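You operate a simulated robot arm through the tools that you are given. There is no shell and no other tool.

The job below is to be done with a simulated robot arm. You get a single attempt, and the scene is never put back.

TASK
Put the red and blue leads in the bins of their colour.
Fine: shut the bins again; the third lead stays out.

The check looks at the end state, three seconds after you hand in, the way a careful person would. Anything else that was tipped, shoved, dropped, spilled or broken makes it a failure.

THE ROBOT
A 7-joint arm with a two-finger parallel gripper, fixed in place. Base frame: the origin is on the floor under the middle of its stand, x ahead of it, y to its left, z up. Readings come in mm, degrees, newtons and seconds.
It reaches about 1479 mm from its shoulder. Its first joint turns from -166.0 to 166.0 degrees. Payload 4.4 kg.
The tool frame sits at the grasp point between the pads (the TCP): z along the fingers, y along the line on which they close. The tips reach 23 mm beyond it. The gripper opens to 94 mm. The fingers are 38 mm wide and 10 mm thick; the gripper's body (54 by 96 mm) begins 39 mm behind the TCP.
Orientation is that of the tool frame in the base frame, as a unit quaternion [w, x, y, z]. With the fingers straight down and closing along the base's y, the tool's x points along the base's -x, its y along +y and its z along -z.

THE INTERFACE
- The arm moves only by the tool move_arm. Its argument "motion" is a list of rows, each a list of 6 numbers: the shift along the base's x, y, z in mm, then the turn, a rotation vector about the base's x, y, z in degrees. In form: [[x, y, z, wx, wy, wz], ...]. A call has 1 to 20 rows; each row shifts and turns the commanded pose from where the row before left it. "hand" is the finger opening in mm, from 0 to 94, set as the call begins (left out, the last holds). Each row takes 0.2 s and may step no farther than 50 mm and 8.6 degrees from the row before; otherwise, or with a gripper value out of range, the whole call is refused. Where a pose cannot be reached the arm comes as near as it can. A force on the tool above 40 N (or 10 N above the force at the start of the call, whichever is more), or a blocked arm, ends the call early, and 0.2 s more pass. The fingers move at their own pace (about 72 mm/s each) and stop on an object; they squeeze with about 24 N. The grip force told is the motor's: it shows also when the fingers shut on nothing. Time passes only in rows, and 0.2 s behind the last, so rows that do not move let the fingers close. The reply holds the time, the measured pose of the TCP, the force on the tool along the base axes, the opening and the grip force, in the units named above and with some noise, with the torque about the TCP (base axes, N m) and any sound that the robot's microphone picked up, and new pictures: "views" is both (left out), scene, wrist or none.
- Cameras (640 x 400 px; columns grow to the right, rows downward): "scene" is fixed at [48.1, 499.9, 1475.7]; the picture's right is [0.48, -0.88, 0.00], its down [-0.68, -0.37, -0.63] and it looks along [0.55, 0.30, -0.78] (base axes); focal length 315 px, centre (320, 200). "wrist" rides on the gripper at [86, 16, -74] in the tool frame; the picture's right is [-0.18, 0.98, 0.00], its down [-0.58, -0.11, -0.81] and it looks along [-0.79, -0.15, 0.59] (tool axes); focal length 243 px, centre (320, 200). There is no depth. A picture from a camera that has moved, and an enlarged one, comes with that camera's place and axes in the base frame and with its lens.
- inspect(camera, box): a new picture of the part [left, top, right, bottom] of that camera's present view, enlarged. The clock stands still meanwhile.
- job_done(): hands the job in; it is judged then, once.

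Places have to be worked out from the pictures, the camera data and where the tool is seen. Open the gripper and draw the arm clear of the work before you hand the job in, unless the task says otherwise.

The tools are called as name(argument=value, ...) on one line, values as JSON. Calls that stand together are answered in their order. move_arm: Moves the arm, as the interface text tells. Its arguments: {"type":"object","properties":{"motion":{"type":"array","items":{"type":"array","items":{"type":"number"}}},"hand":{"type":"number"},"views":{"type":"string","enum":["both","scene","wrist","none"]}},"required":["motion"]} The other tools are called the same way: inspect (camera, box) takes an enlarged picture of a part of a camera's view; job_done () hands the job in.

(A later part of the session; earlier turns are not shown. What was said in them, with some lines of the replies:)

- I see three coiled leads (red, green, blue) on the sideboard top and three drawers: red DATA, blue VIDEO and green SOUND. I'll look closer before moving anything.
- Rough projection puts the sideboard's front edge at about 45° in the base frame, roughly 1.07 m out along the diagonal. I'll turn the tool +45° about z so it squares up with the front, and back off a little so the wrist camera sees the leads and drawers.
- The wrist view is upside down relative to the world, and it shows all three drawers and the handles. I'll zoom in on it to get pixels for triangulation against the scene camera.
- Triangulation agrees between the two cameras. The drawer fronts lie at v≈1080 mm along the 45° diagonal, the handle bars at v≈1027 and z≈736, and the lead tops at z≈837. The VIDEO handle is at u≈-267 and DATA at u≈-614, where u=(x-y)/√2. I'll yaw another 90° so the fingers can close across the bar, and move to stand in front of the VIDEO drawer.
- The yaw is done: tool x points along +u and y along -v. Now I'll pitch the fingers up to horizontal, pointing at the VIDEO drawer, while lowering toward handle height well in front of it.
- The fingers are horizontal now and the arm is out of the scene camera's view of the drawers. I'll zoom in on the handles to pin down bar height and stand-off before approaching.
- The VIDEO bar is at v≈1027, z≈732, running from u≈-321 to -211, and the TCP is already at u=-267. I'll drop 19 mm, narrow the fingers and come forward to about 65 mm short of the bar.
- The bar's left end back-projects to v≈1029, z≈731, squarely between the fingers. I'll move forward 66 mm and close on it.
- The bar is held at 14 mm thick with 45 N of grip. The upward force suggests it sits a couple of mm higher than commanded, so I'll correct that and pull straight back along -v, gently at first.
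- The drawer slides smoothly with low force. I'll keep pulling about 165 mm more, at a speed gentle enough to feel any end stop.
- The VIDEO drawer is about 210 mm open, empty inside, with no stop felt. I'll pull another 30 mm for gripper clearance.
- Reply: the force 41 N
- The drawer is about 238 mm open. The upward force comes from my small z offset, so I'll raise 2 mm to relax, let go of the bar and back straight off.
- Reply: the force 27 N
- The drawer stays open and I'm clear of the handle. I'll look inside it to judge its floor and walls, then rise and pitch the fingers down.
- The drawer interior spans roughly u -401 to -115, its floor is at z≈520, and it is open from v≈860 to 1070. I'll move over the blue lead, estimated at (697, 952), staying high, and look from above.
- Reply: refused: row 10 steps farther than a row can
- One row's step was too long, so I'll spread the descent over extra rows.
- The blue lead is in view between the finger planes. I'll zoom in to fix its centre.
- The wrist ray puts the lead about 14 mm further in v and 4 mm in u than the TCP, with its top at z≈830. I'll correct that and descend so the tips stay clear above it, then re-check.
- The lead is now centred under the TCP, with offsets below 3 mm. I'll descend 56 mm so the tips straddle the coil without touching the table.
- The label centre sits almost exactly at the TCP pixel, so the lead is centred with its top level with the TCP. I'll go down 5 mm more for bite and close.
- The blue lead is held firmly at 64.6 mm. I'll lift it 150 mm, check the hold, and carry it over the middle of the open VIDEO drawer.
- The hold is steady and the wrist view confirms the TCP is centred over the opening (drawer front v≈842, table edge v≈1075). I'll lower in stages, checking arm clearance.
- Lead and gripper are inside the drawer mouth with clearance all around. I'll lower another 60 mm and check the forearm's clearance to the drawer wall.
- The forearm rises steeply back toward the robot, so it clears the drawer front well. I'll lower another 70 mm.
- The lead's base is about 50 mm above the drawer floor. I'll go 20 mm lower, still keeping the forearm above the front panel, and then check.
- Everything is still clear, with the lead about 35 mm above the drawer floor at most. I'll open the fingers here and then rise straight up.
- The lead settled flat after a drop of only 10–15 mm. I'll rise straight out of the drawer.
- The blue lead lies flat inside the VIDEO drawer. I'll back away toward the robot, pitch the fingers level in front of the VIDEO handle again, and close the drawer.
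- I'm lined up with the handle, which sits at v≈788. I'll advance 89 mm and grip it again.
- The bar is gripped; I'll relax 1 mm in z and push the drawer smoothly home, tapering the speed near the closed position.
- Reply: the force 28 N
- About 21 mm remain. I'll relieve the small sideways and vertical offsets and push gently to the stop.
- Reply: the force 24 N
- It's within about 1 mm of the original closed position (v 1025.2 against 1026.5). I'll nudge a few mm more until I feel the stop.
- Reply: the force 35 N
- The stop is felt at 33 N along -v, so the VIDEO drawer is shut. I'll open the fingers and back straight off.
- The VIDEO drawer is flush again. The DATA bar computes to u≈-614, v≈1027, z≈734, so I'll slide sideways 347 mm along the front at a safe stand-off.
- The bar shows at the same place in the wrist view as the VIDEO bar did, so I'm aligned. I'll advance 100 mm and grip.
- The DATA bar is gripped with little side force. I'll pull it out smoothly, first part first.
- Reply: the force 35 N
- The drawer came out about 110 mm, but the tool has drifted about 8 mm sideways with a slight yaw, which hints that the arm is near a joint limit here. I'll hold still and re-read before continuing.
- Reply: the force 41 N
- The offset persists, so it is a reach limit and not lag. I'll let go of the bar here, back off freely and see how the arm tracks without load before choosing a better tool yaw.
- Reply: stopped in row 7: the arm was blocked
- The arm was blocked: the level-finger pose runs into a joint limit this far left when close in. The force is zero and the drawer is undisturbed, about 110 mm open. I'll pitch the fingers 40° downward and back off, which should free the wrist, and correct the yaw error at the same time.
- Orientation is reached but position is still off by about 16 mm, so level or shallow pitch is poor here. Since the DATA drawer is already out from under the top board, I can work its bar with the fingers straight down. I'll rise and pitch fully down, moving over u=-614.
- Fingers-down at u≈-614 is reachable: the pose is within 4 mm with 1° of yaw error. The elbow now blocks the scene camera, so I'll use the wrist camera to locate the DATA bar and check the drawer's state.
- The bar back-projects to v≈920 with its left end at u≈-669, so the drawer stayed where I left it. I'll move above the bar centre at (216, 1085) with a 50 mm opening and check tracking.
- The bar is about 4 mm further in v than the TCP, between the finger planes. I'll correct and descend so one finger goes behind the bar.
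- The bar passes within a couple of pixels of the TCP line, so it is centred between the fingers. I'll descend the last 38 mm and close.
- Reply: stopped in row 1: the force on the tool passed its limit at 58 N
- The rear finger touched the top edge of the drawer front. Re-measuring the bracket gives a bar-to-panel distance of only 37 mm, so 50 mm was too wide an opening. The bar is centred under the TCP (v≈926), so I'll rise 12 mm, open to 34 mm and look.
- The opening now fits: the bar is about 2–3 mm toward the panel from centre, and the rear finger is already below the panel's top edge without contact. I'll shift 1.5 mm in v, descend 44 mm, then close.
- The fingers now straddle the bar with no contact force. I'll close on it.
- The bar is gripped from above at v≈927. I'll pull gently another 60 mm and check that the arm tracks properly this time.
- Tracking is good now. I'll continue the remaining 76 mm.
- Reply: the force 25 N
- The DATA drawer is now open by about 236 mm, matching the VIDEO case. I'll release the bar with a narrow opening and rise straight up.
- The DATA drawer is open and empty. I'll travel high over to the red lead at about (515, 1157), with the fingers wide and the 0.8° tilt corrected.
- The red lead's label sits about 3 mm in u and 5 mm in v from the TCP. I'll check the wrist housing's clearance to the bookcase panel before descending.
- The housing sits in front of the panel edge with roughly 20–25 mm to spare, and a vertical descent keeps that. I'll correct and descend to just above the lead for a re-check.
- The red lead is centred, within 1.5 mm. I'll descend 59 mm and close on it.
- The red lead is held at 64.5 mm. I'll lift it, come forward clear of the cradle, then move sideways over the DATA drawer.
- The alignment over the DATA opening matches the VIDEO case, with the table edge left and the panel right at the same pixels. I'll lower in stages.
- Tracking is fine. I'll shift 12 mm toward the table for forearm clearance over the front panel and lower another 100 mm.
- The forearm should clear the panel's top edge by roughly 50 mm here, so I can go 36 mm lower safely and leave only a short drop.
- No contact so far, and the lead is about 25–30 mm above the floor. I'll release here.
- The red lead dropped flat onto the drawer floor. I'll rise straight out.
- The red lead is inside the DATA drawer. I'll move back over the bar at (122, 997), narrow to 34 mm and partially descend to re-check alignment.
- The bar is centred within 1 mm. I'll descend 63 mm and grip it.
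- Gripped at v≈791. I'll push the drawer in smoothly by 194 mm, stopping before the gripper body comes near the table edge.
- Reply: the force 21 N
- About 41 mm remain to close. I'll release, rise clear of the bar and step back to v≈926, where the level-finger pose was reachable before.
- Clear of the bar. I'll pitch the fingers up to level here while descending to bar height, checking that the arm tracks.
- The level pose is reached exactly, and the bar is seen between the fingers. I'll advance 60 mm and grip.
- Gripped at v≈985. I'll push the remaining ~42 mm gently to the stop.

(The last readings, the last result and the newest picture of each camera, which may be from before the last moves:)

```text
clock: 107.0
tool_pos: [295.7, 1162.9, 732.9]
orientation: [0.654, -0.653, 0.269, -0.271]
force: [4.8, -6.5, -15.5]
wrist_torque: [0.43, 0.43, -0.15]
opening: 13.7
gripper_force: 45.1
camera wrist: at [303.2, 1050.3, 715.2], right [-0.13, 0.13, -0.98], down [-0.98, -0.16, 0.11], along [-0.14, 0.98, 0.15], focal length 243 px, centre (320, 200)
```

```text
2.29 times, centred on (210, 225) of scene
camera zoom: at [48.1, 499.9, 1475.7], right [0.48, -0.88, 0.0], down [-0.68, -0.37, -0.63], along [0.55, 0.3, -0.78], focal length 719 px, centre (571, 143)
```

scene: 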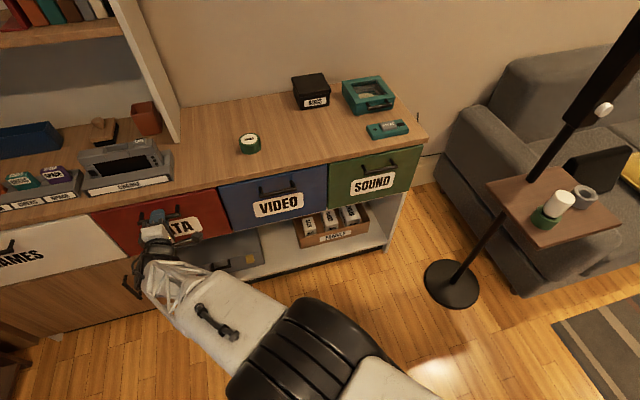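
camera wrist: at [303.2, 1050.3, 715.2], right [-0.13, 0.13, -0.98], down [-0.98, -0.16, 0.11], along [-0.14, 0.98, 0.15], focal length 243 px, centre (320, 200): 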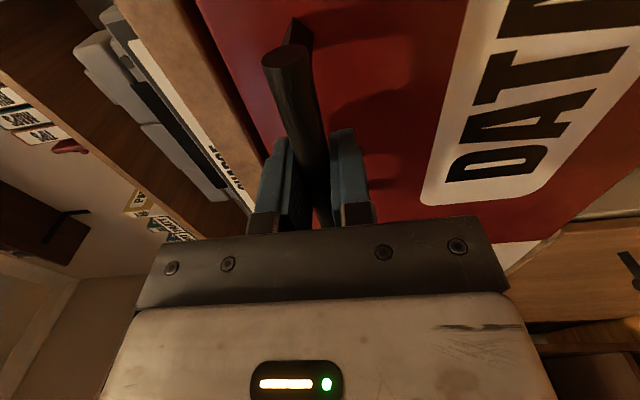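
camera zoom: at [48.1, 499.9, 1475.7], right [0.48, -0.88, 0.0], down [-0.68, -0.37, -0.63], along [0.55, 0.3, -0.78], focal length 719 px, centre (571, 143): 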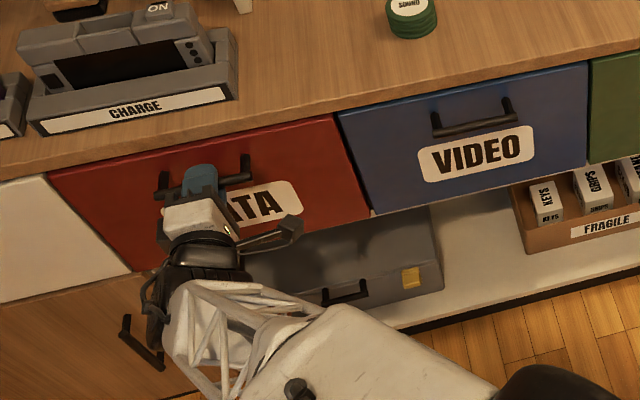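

The drawer looks nearly flush (v≈1031) but I haven't felt the stop yet. I'll nudge further in small steps until the force rises.

move_arm(motion=[[1, 1, -0.5, 0, 0, 0], [1, 1, 0, 0, 0, 0], [1, 1, 0, 0, 0, 0], [1, 1, 0, 0, 0, 0], [0, 0, 0, 0, 0, 0]], views="scene")

```text
clock: 108.2
tool_pos: [297.7, 1168.3, 733.2]
orientation: [0.654, -0.654, 0.27, -0.269]
force: [-26.3, -22.8, -7.1]
wrist_torque: [0.47, 0.44, 0.03]
opening: 13.7
gripper_force: 45.2
```

scene: 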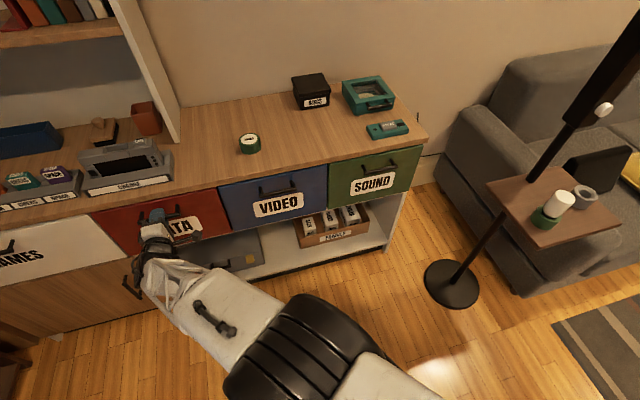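

The stop is felt at 35 N, so the DATA drawer is shut. I'll open the fingers and back straight off.

move_arm(motion=[[0, 0, 0, 0, 0, 0], [0, 0, 0, 0, 0, 0], [0, 0, 0, 0, 0, 0], [-10, -10, 0, 0, 0, 0], [-18, -18, 0, 0, 0, 0], [-20, -20, 0, 0, 0, 0], [-22, -22, 0, 0, 0, 0], [0, 0, 0, 0, 0, 0]], hand=66)

inspect(camera="scene", box=[70, 130, 350, 270])

```text
clock: 110.0
tool_pos: [229.0, 1097.3, 734.1]
orientation: [-0.653, 0.654, -0.27, 0.271]
force: [-0.1, -0.7, 0.4]
wrist_torque: [-0.01, -0.02, -0.03]
opening: 66.1
gripper_force: 0.1
camera wrist: at [237.4, 985.0, 715.9], right [-0.13, 0.13, -0.98], down [-0.98, -0.16, 0.11], along [-0.14, 0.98, 0.15], focal length 243 px, centre (320, 200)
```

scene: 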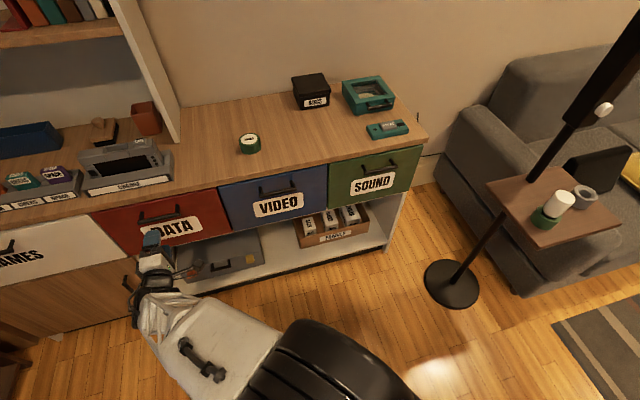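
wrist: 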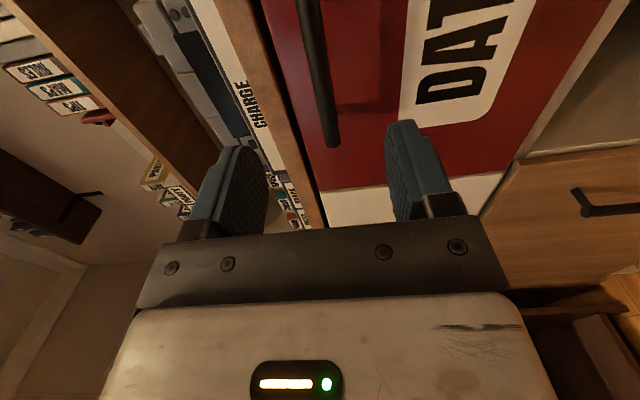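

```text
2.29 times, centred on (210, 200) of scene
camera zoom: at [48.1, 499.9, 1475.7], right [0.48, -0.88, 0.0], down [-0.68, -0.37, -0.63], along [0.55, 0.3, -0.78], focal length 719 px, centre (571, 200)
```

zoom: 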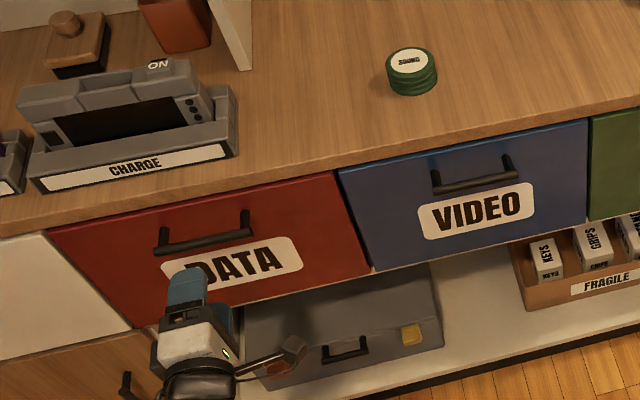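

Both drawer fronts look flush. I'll compare the handles at high zoom with the original pictures to confirm both are fully closed.

inspect(camera="scene", box=[80, 160, 240, 260])

inspect(camera="scene", box=[180, 115, 340, 215])

```text
4.00 times, centred on (160, 210) of scene
camera zoom: at [48.1, 499.9, 1475.7], right [0.48, -0.88, 0.0], down [-0.68, -0.37, -0.63], along [0.55, 0.3, -0.78], focal length 1259 px, centre (960, 160)
```

zoom: 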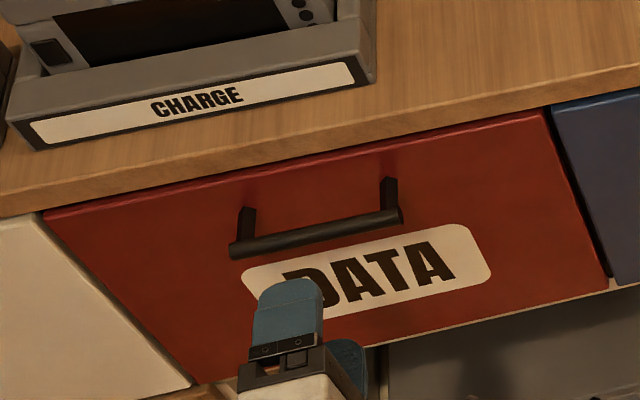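

```text
4.00 times, centred on (260, 165) of scene
camera zoom: at [48.1, 499.9, 1475.7], right [0.48, -0.88, 0.0], down [-0.68, -0.37, -0.63], along [0.55, 0.3, -0.78], focal length 1259 px, centre (560, 340)
```

zoom: 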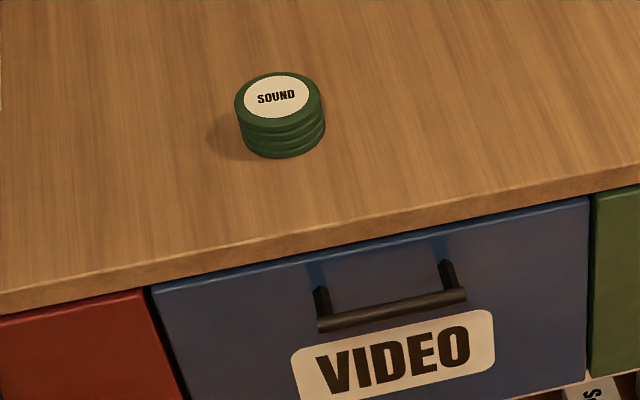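

Both handles sit at exactly the same pixels as at the start, and the green lead is untouched. Now I'll draw the arm clear: slide right along the front, then back toward the robot.

move_arm(motion=[[30.7, -30.7, 0, 0, 0, 0], [30.7, -30.7, 0, 0, 0, 0], [30.7, -30.7, 0, 0, 0, 0], [30.7, -30.7, 0, 0, 0, 0], [30.7, -30.7, 0, 0, 0, 0], [30.7, -30.7, 0, 0, 0, 0], [30.7, -30.7, 0, 0, 0, 0], [30.7, -30.7, 0, 0, 0, 0], [-25, -25, 0, 0, 0, 0], [-28, -28, 0, 0, 0, 0], [-28, -28, 0, 0, 0, 0], [-28, -28, 0, 0, 0, 0], [-28, -28, 0, 0, 0, 0], [-28, -28, 0, 0, 0, 0], [0, 0, 0, 0, 0, 0]], hand=90)

```text
clock: 113.2
tool_pos: [309.0, 686.4, 733.6]
orientation: [0.654, -0.653, 0.269, -0.271]
force: [-0.5, 0.4, 0.5]
wrist_torque: [-0.03, -0.02, -0.02]
opening: 89.8
gripper_force: 0.1
camera wrist: at [317.7, 574.1, 715.0], right [-0.13, 0.13, -0.98], down [-0.98, -0.16, 0.11], along [-0.14, 0.98, 0.15], focal length 243 px, centre (320, 200)
```

scene: 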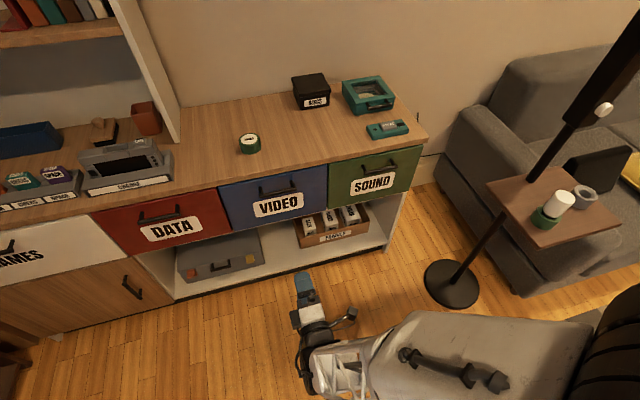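
wrist: 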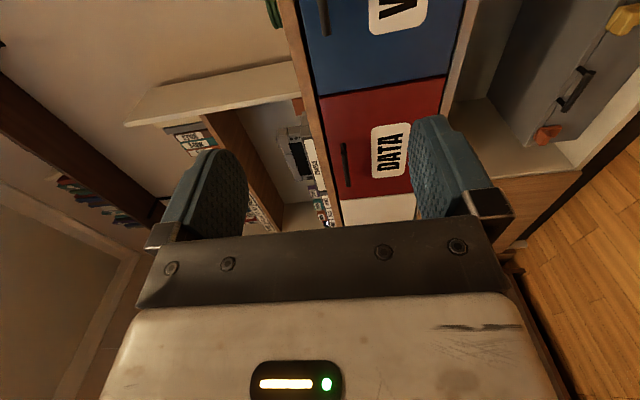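

Both drawers are shut with their leads inside. The green lead and everything else are where they started, and the gripper is open and well clear of the sideboard, so I'll hand the job in.

job_done()

```text
The job is handed in.
```

The job is handed in; I haven't seen the result of the check. The red lead is in the red DATA drawer and the blue lead is in the blue VIDEO drawer. Both drawers are shut. The green lead is still on the sideboard where it started.

- **Drawers:** I pushed each one in until I felt its stop. In the last zoomed pictures, both handles sit at the same pixels as at the start.
- **Leads:** each went into its drawer from just above the bottom and landed flat. I didn't look inside again after closing.
- **Contact:** while reaching for the DATA handle from above, a finger pressed on the top edge of that drawer's front, peaking at 58 N. I saw no damage or shift, and the drawer worked normally afterwards.
- **Everything else:** the other items looked undisturbed in the final pictures. The gripper is open and the arm is clear of the sideboard.
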